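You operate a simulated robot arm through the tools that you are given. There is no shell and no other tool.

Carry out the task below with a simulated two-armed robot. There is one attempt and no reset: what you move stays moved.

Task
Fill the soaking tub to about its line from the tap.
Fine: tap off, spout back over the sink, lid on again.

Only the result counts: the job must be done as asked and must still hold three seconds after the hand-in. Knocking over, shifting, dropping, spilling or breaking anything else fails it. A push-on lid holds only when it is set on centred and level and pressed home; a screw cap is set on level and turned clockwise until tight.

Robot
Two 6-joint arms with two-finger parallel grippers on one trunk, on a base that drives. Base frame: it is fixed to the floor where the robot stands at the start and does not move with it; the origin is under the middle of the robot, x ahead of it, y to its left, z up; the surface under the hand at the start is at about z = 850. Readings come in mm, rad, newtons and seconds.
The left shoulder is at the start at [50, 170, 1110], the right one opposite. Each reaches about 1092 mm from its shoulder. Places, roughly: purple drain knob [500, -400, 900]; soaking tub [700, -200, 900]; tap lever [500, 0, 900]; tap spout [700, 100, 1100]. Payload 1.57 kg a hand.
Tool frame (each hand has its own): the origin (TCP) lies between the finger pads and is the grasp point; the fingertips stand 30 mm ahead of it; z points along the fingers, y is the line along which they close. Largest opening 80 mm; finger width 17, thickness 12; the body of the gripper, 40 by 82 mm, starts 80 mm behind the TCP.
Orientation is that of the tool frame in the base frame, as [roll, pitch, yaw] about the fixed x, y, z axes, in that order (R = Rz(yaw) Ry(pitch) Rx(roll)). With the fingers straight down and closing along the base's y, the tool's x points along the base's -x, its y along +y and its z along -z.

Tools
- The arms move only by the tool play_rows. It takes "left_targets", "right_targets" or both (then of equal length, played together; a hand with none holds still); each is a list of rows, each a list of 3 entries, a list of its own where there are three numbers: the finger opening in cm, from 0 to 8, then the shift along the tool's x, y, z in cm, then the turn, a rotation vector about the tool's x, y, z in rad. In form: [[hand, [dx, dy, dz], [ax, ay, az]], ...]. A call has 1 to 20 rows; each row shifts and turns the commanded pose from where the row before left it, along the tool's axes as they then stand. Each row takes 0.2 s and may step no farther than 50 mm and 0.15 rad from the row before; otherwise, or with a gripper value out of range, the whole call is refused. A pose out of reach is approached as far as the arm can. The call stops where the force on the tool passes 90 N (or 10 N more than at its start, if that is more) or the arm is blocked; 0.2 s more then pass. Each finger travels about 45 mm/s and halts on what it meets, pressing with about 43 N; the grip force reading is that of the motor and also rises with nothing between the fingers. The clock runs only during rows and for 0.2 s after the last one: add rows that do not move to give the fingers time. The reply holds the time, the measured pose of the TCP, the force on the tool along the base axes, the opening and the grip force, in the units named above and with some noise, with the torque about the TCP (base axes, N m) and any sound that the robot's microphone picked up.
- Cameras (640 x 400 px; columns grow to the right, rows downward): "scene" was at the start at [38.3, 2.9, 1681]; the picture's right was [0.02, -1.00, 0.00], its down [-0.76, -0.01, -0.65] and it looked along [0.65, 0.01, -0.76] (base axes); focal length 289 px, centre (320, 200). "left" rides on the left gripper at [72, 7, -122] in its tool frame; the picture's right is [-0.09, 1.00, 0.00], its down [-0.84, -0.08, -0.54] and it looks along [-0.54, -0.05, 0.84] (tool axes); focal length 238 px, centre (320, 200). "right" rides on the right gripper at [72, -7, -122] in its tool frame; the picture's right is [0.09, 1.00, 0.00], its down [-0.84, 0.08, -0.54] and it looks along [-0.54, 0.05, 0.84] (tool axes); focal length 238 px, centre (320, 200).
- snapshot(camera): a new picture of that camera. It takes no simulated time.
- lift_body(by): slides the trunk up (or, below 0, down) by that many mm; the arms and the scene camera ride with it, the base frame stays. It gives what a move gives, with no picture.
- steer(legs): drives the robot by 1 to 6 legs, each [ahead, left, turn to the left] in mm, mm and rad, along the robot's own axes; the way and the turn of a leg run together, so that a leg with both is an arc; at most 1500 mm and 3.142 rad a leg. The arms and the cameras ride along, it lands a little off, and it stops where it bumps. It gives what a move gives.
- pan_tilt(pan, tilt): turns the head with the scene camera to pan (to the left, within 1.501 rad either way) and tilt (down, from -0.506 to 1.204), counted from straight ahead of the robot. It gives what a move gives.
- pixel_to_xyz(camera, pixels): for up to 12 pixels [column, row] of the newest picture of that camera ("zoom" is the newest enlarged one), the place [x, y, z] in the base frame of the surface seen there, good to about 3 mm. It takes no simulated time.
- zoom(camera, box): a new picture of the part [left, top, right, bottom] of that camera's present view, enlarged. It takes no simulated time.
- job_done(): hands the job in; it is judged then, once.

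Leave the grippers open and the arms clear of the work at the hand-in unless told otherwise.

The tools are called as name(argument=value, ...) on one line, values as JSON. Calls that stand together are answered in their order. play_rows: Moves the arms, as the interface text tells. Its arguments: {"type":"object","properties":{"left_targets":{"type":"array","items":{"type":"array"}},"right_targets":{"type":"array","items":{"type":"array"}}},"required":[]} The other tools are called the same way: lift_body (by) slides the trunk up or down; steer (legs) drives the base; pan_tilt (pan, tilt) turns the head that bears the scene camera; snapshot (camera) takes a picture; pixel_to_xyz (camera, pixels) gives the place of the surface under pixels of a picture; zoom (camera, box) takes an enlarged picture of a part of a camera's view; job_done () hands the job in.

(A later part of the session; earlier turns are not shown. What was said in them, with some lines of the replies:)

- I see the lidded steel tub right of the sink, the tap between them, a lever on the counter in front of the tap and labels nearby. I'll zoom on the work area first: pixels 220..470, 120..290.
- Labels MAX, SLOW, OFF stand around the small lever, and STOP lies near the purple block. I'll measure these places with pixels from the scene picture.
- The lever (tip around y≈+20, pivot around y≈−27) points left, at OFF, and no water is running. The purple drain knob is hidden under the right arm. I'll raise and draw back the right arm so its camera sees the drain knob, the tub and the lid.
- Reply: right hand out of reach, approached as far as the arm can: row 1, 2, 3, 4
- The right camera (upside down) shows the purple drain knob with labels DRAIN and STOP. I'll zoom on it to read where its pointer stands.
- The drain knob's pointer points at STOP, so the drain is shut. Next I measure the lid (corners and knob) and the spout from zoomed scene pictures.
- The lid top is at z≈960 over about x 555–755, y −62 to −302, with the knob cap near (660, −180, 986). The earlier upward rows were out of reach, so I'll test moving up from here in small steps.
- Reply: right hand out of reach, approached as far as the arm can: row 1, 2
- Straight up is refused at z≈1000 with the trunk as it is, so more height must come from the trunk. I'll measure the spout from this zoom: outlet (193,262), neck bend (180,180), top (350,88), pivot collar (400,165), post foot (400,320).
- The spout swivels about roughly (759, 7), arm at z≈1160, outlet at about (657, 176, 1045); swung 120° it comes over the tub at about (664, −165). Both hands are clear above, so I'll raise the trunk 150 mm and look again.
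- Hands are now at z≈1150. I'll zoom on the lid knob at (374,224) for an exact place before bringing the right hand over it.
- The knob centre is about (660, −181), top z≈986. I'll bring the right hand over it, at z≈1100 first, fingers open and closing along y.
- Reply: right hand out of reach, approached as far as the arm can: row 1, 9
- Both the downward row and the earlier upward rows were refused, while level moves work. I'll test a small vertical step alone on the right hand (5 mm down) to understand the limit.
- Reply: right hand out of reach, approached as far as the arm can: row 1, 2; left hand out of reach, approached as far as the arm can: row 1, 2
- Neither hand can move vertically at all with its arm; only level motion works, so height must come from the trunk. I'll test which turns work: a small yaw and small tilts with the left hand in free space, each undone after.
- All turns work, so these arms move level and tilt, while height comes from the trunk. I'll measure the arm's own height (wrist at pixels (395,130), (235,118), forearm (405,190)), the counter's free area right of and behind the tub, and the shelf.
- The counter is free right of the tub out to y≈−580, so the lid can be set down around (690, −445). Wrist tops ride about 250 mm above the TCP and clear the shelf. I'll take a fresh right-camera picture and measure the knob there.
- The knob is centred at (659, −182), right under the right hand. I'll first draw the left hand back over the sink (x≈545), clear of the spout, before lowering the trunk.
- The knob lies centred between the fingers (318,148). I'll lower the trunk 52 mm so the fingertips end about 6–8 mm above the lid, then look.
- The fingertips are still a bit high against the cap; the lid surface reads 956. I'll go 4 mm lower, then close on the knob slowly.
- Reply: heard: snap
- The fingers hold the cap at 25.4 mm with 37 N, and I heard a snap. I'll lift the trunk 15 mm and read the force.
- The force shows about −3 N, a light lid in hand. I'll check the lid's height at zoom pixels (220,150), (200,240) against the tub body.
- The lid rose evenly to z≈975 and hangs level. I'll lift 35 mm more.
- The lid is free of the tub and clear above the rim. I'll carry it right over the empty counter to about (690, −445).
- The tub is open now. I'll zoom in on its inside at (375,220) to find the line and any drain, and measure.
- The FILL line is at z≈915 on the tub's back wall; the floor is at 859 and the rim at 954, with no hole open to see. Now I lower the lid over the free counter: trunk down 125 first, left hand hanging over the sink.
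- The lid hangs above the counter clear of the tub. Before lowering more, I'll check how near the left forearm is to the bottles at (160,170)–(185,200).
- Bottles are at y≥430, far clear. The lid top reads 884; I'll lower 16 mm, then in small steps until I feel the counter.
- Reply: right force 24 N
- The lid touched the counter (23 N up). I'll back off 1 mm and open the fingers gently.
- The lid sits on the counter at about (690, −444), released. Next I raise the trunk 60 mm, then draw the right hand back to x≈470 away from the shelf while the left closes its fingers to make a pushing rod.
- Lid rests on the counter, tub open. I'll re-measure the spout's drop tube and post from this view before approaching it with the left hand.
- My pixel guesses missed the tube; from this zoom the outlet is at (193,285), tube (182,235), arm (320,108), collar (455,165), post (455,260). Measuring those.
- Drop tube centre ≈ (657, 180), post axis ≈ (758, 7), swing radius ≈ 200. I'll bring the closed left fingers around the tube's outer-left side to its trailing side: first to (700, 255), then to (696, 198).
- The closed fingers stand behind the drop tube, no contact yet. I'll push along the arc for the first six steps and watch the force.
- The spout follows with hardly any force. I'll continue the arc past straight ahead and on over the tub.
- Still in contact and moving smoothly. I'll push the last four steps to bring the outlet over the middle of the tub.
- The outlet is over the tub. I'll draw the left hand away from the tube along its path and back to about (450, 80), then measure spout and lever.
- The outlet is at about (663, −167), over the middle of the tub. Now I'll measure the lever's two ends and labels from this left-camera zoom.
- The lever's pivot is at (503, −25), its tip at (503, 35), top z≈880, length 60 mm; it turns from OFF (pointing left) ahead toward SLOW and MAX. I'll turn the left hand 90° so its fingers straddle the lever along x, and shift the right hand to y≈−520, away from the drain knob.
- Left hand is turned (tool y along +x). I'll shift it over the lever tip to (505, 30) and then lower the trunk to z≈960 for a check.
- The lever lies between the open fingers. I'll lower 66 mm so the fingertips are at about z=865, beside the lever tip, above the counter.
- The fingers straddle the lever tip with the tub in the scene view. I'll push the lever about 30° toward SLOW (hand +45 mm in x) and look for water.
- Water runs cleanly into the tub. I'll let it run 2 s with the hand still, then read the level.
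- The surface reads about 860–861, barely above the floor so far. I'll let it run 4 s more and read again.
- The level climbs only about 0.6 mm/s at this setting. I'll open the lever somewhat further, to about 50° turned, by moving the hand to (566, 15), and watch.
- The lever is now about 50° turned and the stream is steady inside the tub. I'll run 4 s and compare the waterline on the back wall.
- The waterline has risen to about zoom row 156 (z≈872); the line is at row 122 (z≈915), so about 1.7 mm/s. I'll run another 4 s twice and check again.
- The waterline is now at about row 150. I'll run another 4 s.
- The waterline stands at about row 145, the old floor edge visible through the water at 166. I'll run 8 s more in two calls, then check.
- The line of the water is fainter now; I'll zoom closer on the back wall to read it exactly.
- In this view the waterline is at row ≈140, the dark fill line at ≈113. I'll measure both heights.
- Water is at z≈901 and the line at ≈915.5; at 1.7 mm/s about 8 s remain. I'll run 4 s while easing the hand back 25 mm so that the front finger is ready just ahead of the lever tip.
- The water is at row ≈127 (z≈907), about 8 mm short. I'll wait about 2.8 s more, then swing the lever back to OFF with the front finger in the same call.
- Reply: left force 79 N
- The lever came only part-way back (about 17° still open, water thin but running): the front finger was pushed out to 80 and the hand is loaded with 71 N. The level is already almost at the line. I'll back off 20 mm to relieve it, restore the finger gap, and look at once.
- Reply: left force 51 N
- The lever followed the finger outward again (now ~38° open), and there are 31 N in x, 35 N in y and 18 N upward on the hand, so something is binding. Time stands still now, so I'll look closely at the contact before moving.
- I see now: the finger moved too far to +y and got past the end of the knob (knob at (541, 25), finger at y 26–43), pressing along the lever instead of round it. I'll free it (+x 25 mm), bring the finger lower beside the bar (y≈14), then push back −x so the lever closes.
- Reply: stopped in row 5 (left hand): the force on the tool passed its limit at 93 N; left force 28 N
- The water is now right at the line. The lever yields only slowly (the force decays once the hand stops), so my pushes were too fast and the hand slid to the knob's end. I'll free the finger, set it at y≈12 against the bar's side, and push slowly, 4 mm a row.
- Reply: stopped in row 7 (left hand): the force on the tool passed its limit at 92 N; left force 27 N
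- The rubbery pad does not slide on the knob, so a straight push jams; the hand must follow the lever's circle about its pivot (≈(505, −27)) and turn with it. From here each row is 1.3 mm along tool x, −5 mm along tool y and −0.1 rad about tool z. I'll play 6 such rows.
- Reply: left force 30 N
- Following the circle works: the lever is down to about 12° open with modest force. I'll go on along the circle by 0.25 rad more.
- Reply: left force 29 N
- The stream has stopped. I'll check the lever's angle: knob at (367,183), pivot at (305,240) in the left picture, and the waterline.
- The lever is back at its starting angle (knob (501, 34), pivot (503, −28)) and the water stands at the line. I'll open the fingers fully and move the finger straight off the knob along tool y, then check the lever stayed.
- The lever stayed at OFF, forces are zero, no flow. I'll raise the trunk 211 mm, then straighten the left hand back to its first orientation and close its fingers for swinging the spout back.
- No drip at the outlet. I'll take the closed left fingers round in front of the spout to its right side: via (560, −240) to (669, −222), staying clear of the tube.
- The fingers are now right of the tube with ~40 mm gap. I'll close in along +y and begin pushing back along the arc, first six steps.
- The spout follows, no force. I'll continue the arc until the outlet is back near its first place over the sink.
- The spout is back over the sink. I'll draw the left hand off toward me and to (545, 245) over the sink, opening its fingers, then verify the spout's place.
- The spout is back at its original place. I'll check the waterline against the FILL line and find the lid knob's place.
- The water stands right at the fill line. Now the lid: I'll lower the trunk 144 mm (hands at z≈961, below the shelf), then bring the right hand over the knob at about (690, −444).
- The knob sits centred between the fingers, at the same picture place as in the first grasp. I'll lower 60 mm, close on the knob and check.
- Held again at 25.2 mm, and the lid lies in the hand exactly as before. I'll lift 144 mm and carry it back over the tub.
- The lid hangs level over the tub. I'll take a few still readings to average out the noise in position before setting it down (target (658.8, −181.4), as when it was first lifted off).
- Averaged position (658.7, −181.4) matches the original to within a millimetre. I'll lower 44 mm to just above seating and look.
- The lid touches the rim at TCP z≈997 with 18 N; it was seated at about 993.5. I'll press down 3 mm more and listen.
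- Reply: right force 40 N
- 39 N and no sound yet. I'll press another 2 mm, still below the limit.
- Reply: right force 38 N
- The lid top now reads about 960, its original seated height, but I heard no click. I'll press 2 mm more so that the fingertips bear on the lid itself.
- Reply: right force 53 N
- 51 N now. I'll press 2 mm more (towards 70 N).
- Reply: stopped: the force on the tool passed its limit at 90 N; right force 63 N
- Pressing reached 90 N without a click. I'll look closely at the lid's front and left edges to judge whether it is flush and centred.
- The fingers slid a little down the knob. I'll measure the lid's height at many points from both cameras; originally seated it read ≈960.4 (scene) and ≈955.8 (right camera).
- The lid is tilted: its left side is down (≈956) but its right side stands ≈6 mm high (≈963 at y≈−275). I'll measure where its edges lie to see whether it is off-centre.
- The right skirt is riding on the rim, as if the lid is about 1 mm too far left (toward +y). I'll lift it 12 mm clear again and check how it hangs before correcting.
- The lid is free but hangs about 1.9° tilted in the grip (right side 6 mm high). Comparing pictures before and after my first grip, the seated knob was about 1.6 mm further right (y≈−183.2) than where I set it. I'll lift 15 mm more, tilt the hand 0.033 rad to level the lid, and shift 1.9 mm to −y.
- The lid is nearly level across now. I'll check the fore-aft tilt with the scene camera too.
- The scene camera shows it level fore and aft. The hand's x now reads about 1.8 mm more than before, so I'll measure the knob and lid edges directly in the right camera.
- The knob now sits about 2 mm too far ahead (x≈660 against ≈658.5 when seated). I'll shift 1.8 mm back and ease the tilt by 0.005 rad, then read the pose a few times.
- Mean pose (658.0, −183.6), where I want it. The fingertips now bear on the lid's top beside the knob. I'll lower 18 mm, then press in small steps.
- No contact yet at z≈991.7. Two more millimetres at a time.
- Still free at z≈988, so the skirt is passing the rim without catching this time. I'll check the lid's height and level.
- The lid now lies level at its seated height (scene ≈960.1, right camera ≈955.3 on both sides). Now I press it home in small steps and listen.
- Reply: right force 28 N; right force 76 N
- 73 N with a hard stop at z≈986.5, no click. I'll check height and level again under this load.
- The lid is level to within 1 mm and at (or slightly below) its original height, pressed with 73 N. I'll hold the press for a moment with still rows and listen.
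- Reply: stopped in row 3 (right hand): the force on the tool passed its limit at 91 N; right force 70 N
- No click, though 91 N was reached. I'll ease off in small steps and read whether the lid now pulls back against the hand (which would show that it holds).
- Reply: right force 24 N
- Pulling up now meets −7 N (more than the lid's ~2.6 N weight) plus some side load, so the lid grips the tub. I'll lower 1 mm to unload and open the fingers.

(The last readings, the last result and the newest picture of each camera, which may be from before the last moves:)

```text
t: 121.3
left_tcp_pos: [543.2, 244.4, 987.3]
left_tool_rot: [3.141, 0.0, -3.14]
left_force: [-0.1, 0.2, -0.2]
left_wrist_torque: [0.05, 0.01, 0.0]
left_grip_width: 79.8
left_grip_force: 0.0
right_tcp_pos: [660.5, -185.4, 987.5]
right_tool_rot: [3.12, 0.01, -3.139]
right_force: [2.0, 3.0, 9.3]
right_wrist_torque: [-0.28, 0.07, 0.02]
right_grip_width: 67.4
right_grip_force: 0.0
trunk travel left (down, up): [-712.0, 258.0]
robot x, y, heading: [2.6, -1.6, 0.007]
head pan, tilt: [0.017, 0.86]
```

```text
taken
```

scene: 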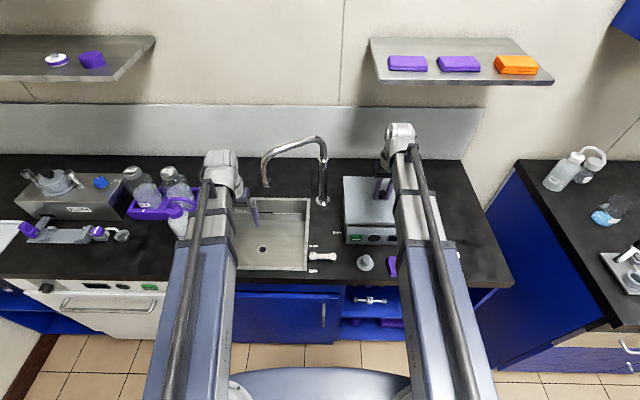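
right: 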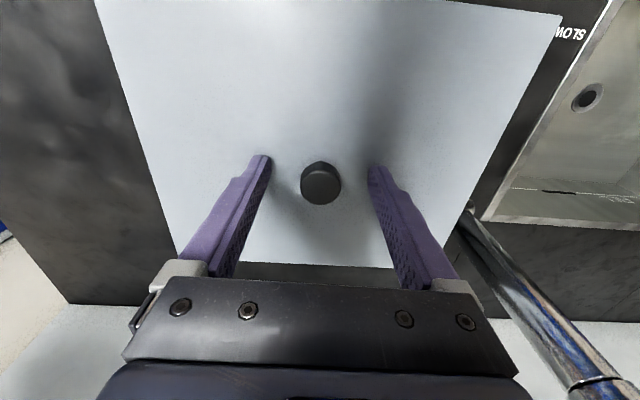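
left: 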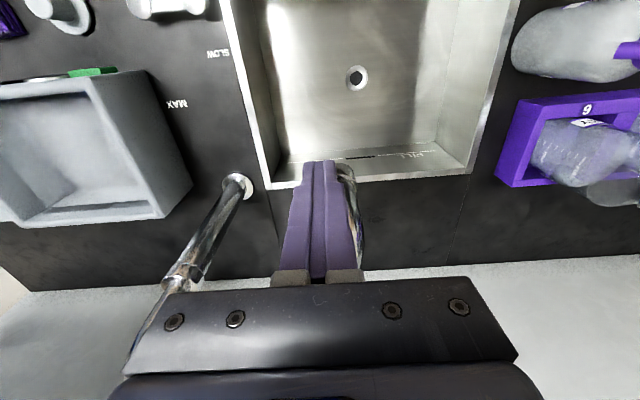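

Released; the fingertips rest lightly on the lid. I'll raise 25 mm and check the lid with both cameras.

lift_body(by=25)

snapshot(camera="right")

pixel_to_xyz(camera="right", pixels=[[170, 60], [250, 60], [350, 60], [450, 60], [190, 150], [240, 120], [420, 120], [450, 160], [210, 220], [320, 225], [420, 230], [480, 100]])

zoom(camera="right", box=[270, 130, 370, 220])

```text
t: 122.0
left_tcp_pos: [544.7, 243.5, 1011.3]
left_tool_rot: [3.14, -0.001, -3.14]
left_force: [0.4, -0.4, 0.2]
left_wrist_torque: [0.0, -0.02, 0.0]
left_grip_width: 80.2
left_grip_force: 0.2
right_tcp_pos: [659.7, -184.5, 1010.8]
right_tool_rot: [3.118, 0.008, -3.139]
right_force: [-0.5, -0.3, -0.6]
right_wrist_torque: [-0.02, 0.02, 0.05]
right_grip_width: 70.1
right_grip_force: 0.1
trunk travel left (down, up): [-737.0, 233.0]
robot x, y, heading: [7.1, 2.2, 0.004]
head pan, tilt: [0.017, 0.86]
heard: snap
```

```text
taken
```

right: 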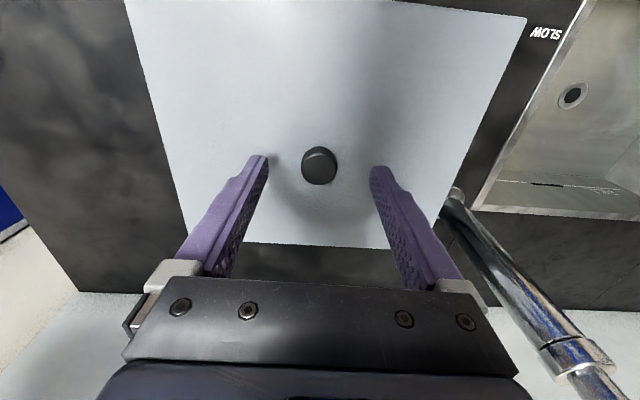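

```text
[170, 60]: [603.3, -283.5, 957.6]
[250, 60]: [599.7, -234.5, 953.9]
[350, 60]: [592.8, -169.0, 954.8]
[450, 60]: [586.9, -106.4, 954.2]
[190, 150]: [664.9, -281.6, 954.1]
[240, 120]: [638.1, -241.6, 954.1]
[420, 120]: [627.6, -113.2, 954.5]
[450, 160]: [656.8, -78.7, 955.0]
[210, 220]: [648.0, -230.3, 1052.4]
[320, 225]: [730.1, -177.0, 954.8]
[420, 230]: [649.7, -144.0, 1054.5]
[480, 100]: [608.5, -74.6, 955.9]
```

```text
4.44 times, centred on (320, 175) of right
```

zoom: 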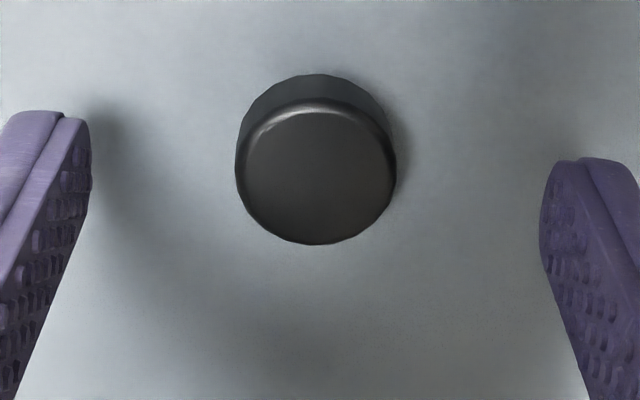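

I heard a snap as the hand left the lid, and the lid lies level at z≈954.6 (right camera), its seated height. I'll measure its knob and edges again to check centring.

pixel_to_xyz(camera="zoom", pixels=[[318, 175], [318, 175], [318, 175], [250, 175], [385, 175], [318, 120], [318, 235], [316, 170], [320, 180]])

snapshot(camera="scene")

zoom(camera="scene", box=[335, 165, 435, 255])

```text
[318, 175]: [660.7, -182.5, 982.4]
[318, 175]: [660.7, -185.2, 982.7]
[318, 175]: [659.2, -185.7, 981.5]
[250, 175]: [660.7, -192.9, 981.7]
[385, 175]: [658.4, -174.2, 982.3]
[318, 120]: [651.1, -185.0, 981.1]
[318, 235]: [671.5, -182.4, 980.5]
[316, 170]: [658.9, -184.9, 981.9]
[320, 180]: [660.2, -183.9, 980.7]
```

```text
taken
```

scene: 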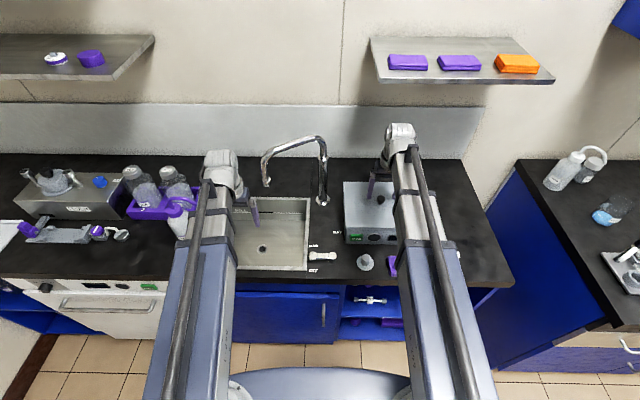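

```text
4.44 times, centred on (385, 210) of scene
```

zoom: 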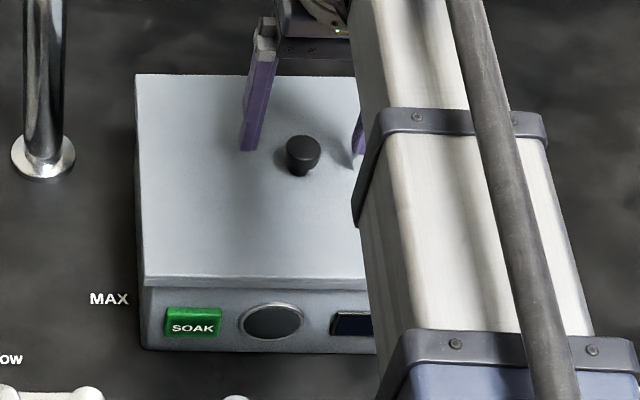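

The knob reads about (659.8, −184.3), within ~1–2 mm of its first place. I'll raise 50 mm, straighten the right hand and draw it back out of the way to inspect the lid without the arm in view.

lift_body(by=50)

play_rows(right_targets=[[7, [0, 0, 0], [0.024, 0.008, 0]], [7, [3.8, -2.6, 0], [0, 0, 0]], [7, [3.8, -2.6, 0], [0, 0, 0]], [7, [3.8, -2.6, 0], [0, 0, 0]], [7, [3.8, -2.6, 0], [0, 0, 0]], [7, [3.8, -2.6, 0], [0, 0, 0]], [7, [0, -4.5, 0], [0, 0, 0]], [7, [0, -4.5, 0], [0, 0, 0]], [7, [0, -4.5, 0], [0, 0, 0]]])

snapshot(camera="scene")

zoom(camera="scene", box=[330, 170, 430, 260])

snapshot(camera="right")

```text
t: 122.9
left_tcp_pos: [543.7, 244.1, 1062.1]
left_tool_rot: [3.141, -0.001, -3.14]
left_force: [0.1, -1.1, 0.4]
left_wrist_torque: [-0.01, -0.02, -0.01]
left_grip_width: 80.1
left_grip_force: 0.1
right_tcp_pos: [659.5, -184.4, 1062.3]
right_tool_rot: [3.118, 0.008, -3.137]
right_force: [-0.1, -0.8, -0.4]
right_wrist_torque: [0.02, -0.01, -0.03]
right_grip_width: 69.9
right_grip_force: 0.0
trunk travel left (down, up): [-787.0, 183.0]
robot x, y, heading: [-0.1, -2.9, 0.003]
head pan, tilt: [0.017, 0.86]
```

```text
t: 124.9
left_tcp_pos: [544.0, 244.6, 1062.2]
left_tool_rot: [3.141, -0.001, -3.14]
left_force: [0.3, 0.1, 0.3]
left_wrist_torque: [0.0, 0.01, -0.03]
left_grip_width: 80.0
left_grip_force: 0.1
right_tcp_pos: [470.6, -450.7, 1061.2]
right_tool_rot: [3.14, 0.002, -3.139]
right_force: [-0.2, 0.7, 0.3]
right_wrist_torque: [-0.01, -0.01, 0.03]
right_grip_width: 70.0
right_grip_force: 0.1
trunk travel left (down, up): [-787.0, 183.0]
robot x, y, heading: [5.2, 3.3, 0.0]
head pan, tilt: [0.017, 0.86]
```

```text
taken
```

scene: 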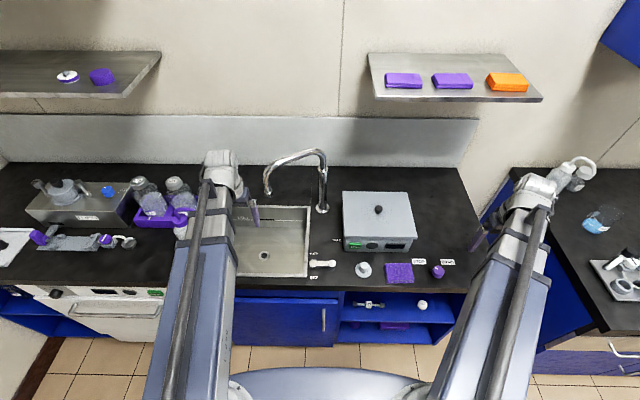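

```text
4.44 times, centred on (380, 215) of scene
```

zoom: 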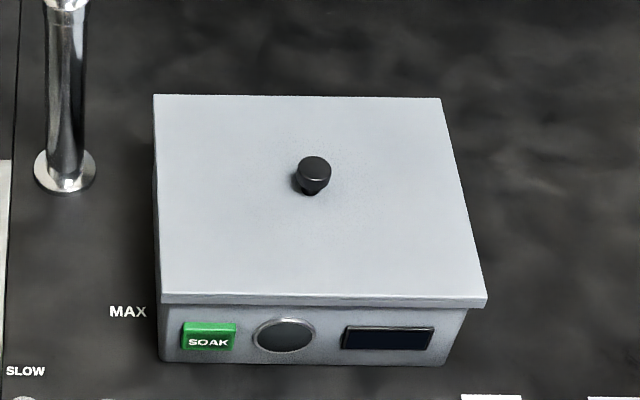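

```text
taken
```

right: 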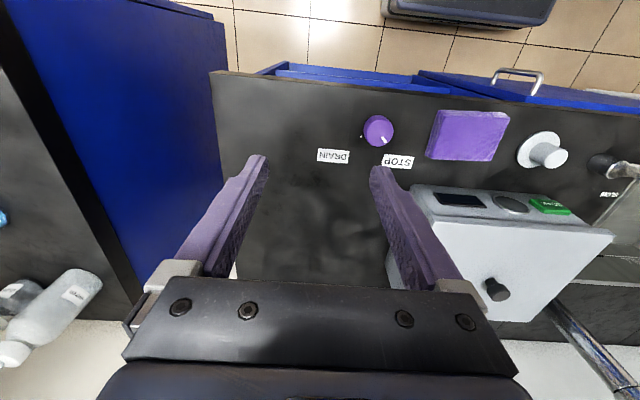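

The lid looks right. For a fair comparison I'll lower the trunk 62 mm to the starting height and take the same zoom as at the beginning (box 330,170–430,250).

lift_body(by=-62)

zoom(camera="scene", box=[330, 170, 430, 250])

pixel_to_xyz(camera="zoom", pixels=[[160, 60], [300, 60], [450, 60], [160, 150], [250, 150], [400, 150], [480, 150], [160, 260], [250, 260], [400, 260], [500, 260], [322, 128]])

```text
t: 125.9
left_tcp_pos: [543.7, 244.2, 999.1]
left_tool_rot: [3.14, -0.001, -3.138]
left_force: [0.1, 0.2, 0.3]
left_wrist_torque: [0.02, 0.01, 0.0]
left_grip_width: 80.0
left_grip_force: 0.1
right_tcp_pos: [471.2, -449.9, 999.6]
right_tool_rot: [3.141, 0.001, -3.139]
right_force: [0.3, -0.3, 0.1]
right_wrist_torque: [0.0, -0.01, 0.01]
right_grip_width: 70.2
right_grip_force: 0.0
trunk travel left (down, up): [-725.0, 245.0]
robot x, y, heading: [4.4, -0.4, 0.001]
head pan, tilt: [0.017, 0.86]
```

```text
5.00 times, centred on (380, 210) of scene
```

zoom: 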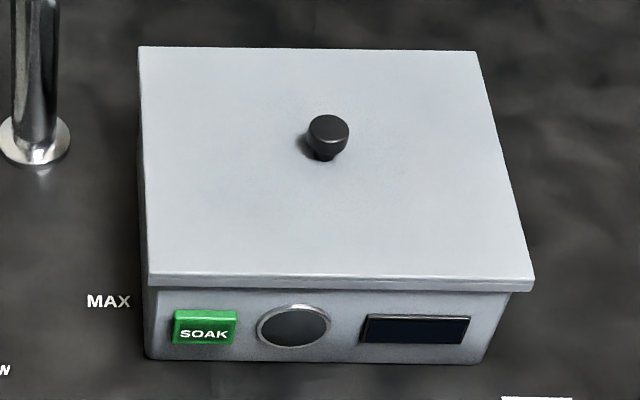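

```text
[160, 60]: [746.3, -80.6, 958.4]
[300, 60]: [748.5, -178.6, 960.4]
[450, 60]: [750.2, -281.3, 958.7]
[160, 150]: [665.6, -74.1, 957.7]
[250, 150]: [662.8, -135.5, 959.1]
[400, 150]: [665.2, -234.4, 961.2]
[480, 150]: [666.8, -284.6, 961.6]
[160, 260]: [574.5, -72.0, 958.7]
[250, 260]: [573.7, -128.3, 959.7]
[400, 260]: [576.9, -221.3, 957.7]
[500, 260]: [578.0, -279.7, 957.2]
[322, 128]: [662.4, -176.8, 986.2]
```

The lid sits within about 1 mm of its original place (all four corners and the knob match after allowing for the camera's small shift), level at z≈959. I'll draw both arms back, grippers open, clear of the work, and take final pictures.

play_rows(left_targets=[[8, [3.5, 0.5, 0], [0, 0, 0]], [8, [3.5, 0.5, 0], [0, 0, 0]], [8, [3.5, 0.5, 0], [0, 0, 0]], [8, [3.5, 0.5, 0], [0, 0, 0]], [8, [0, 0, 0], [0, 0, 0]]], right_targets=[[8, [2, -1, 0], [0, 0, 0]], [8, [2, -1, 0], [0, 0, 0]], [8, [2, 0, 0], [0, 0, 0]], [8, [2, 0, 0], [0, 0, 0]], [8, [0, 0, 0], [0, 0, 0]]])

snapshot(camera="scene")

zoom(camera="scene", box=[250, 120, 350, 280])

zoom(camera="scene", box=[330, 170, 470, 290])

snapshot(camera="left")

```text
t: 127.1
left_tcp_pos: [446.8, 269.8, 1000.8]
left_tool_rot: [3.141, -0.003, -3.14]
left_force: [0.6, -0.6, -0.6]
left_wrist_torque: [0.01, 0.01, 0.01]
left_grip_width: 79.8
left_grip_force: 0.2
left hand out of reach, approached as far as the arm can: row 3, 4
right_tcp_pos: [390.3, -469.6, 1000.4]
right_tool_rot: [3.14, 0.0, -3.139]
right_force: [-0.1, -0.2, -0.3]
right_wrist_torque: [0.01, 0.02, 0.02]
right_grip_width: 80.1
right_grip_force: 0.1
trunk travel left (down, up): [-725.0, 245.0]
robot x, y, heading: [5.3, 2.8, 0.003]
head pan, tilt: [0.017, 0.86]
```

```text
taken
```

scene: 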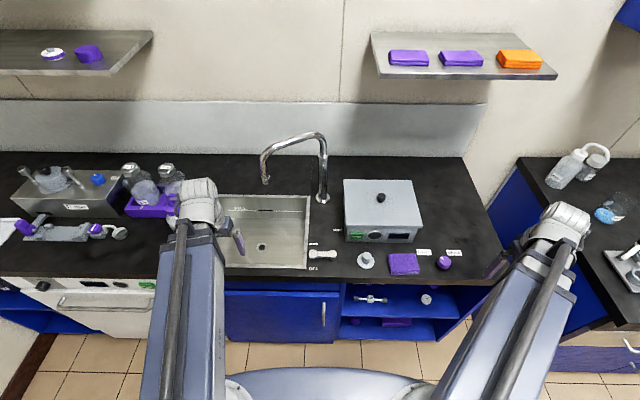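

```text
2.50 times, centred on (300, 200) of scene
```

zoom: 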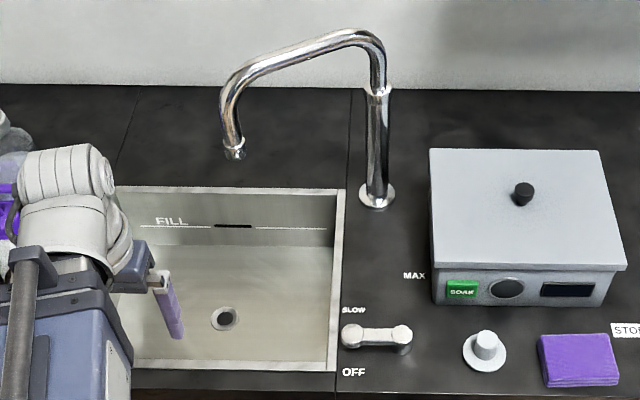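

```text
3.33 times, centred on (400, 230) of scene
```

zoom: 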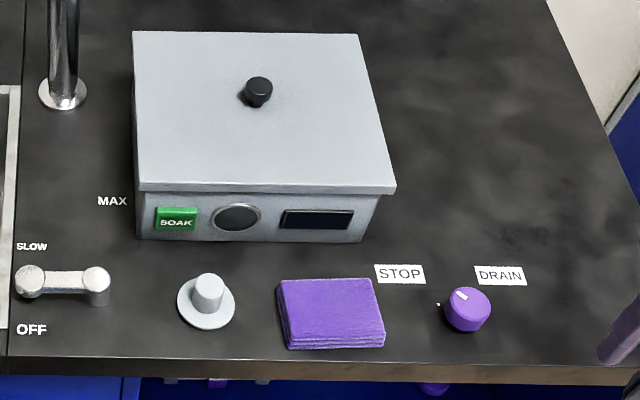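

```text
taken
```

left: 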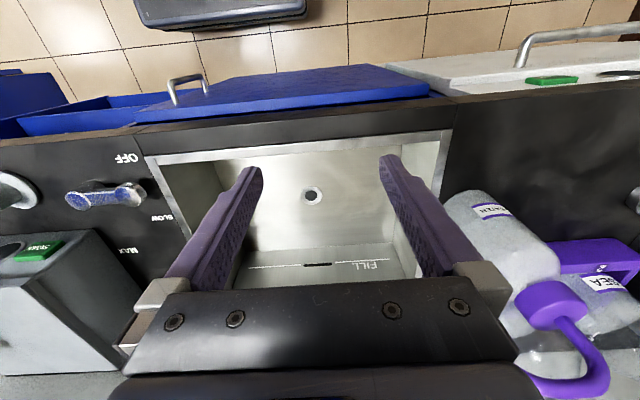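

Lever at OFF with no flow, spout over the sink, drain knob still on STOP, water at the line, lid level and seated where it was (with a snap heard), both grippers open and clear. I'm handing in the job.

job_done()

```text
The job is handed in.
```

I filled the soaking tub to its FILL line and handed the job in. The tap is off, the spout is back over the sink and the lid is on again.

- **Water:** when last seen, about 12 s after shutoff and before the lid went on, the water stood right at the line (about z = 915). No spill was seen. The drain knob still points to STOP.
- **Tap:** the lever is back at its starting angle at OFF. My first three attempts to close it jammed, so the water ran about 5 s longer than planned, but the level still ended at the line.
- **Spout:** it is within a few millimetres of its original place over the sink.
- **Lid:** the first placement tilted, with the right side about 6 mm high. I lifted it, corrected the position and pressed it down. It now sits level, within about 1 mm of its first position and at its original height.
- **Lid hold:** I heard no snap while pressing, even at about 90 N. The snap came as the hand left the lid. I take that as the lid seating, but I did not test it with a pull afterwards.

Both grippers are open and the arms are drawn back from the tub, spout and lever; the left hand still hangs over the front of the sink.
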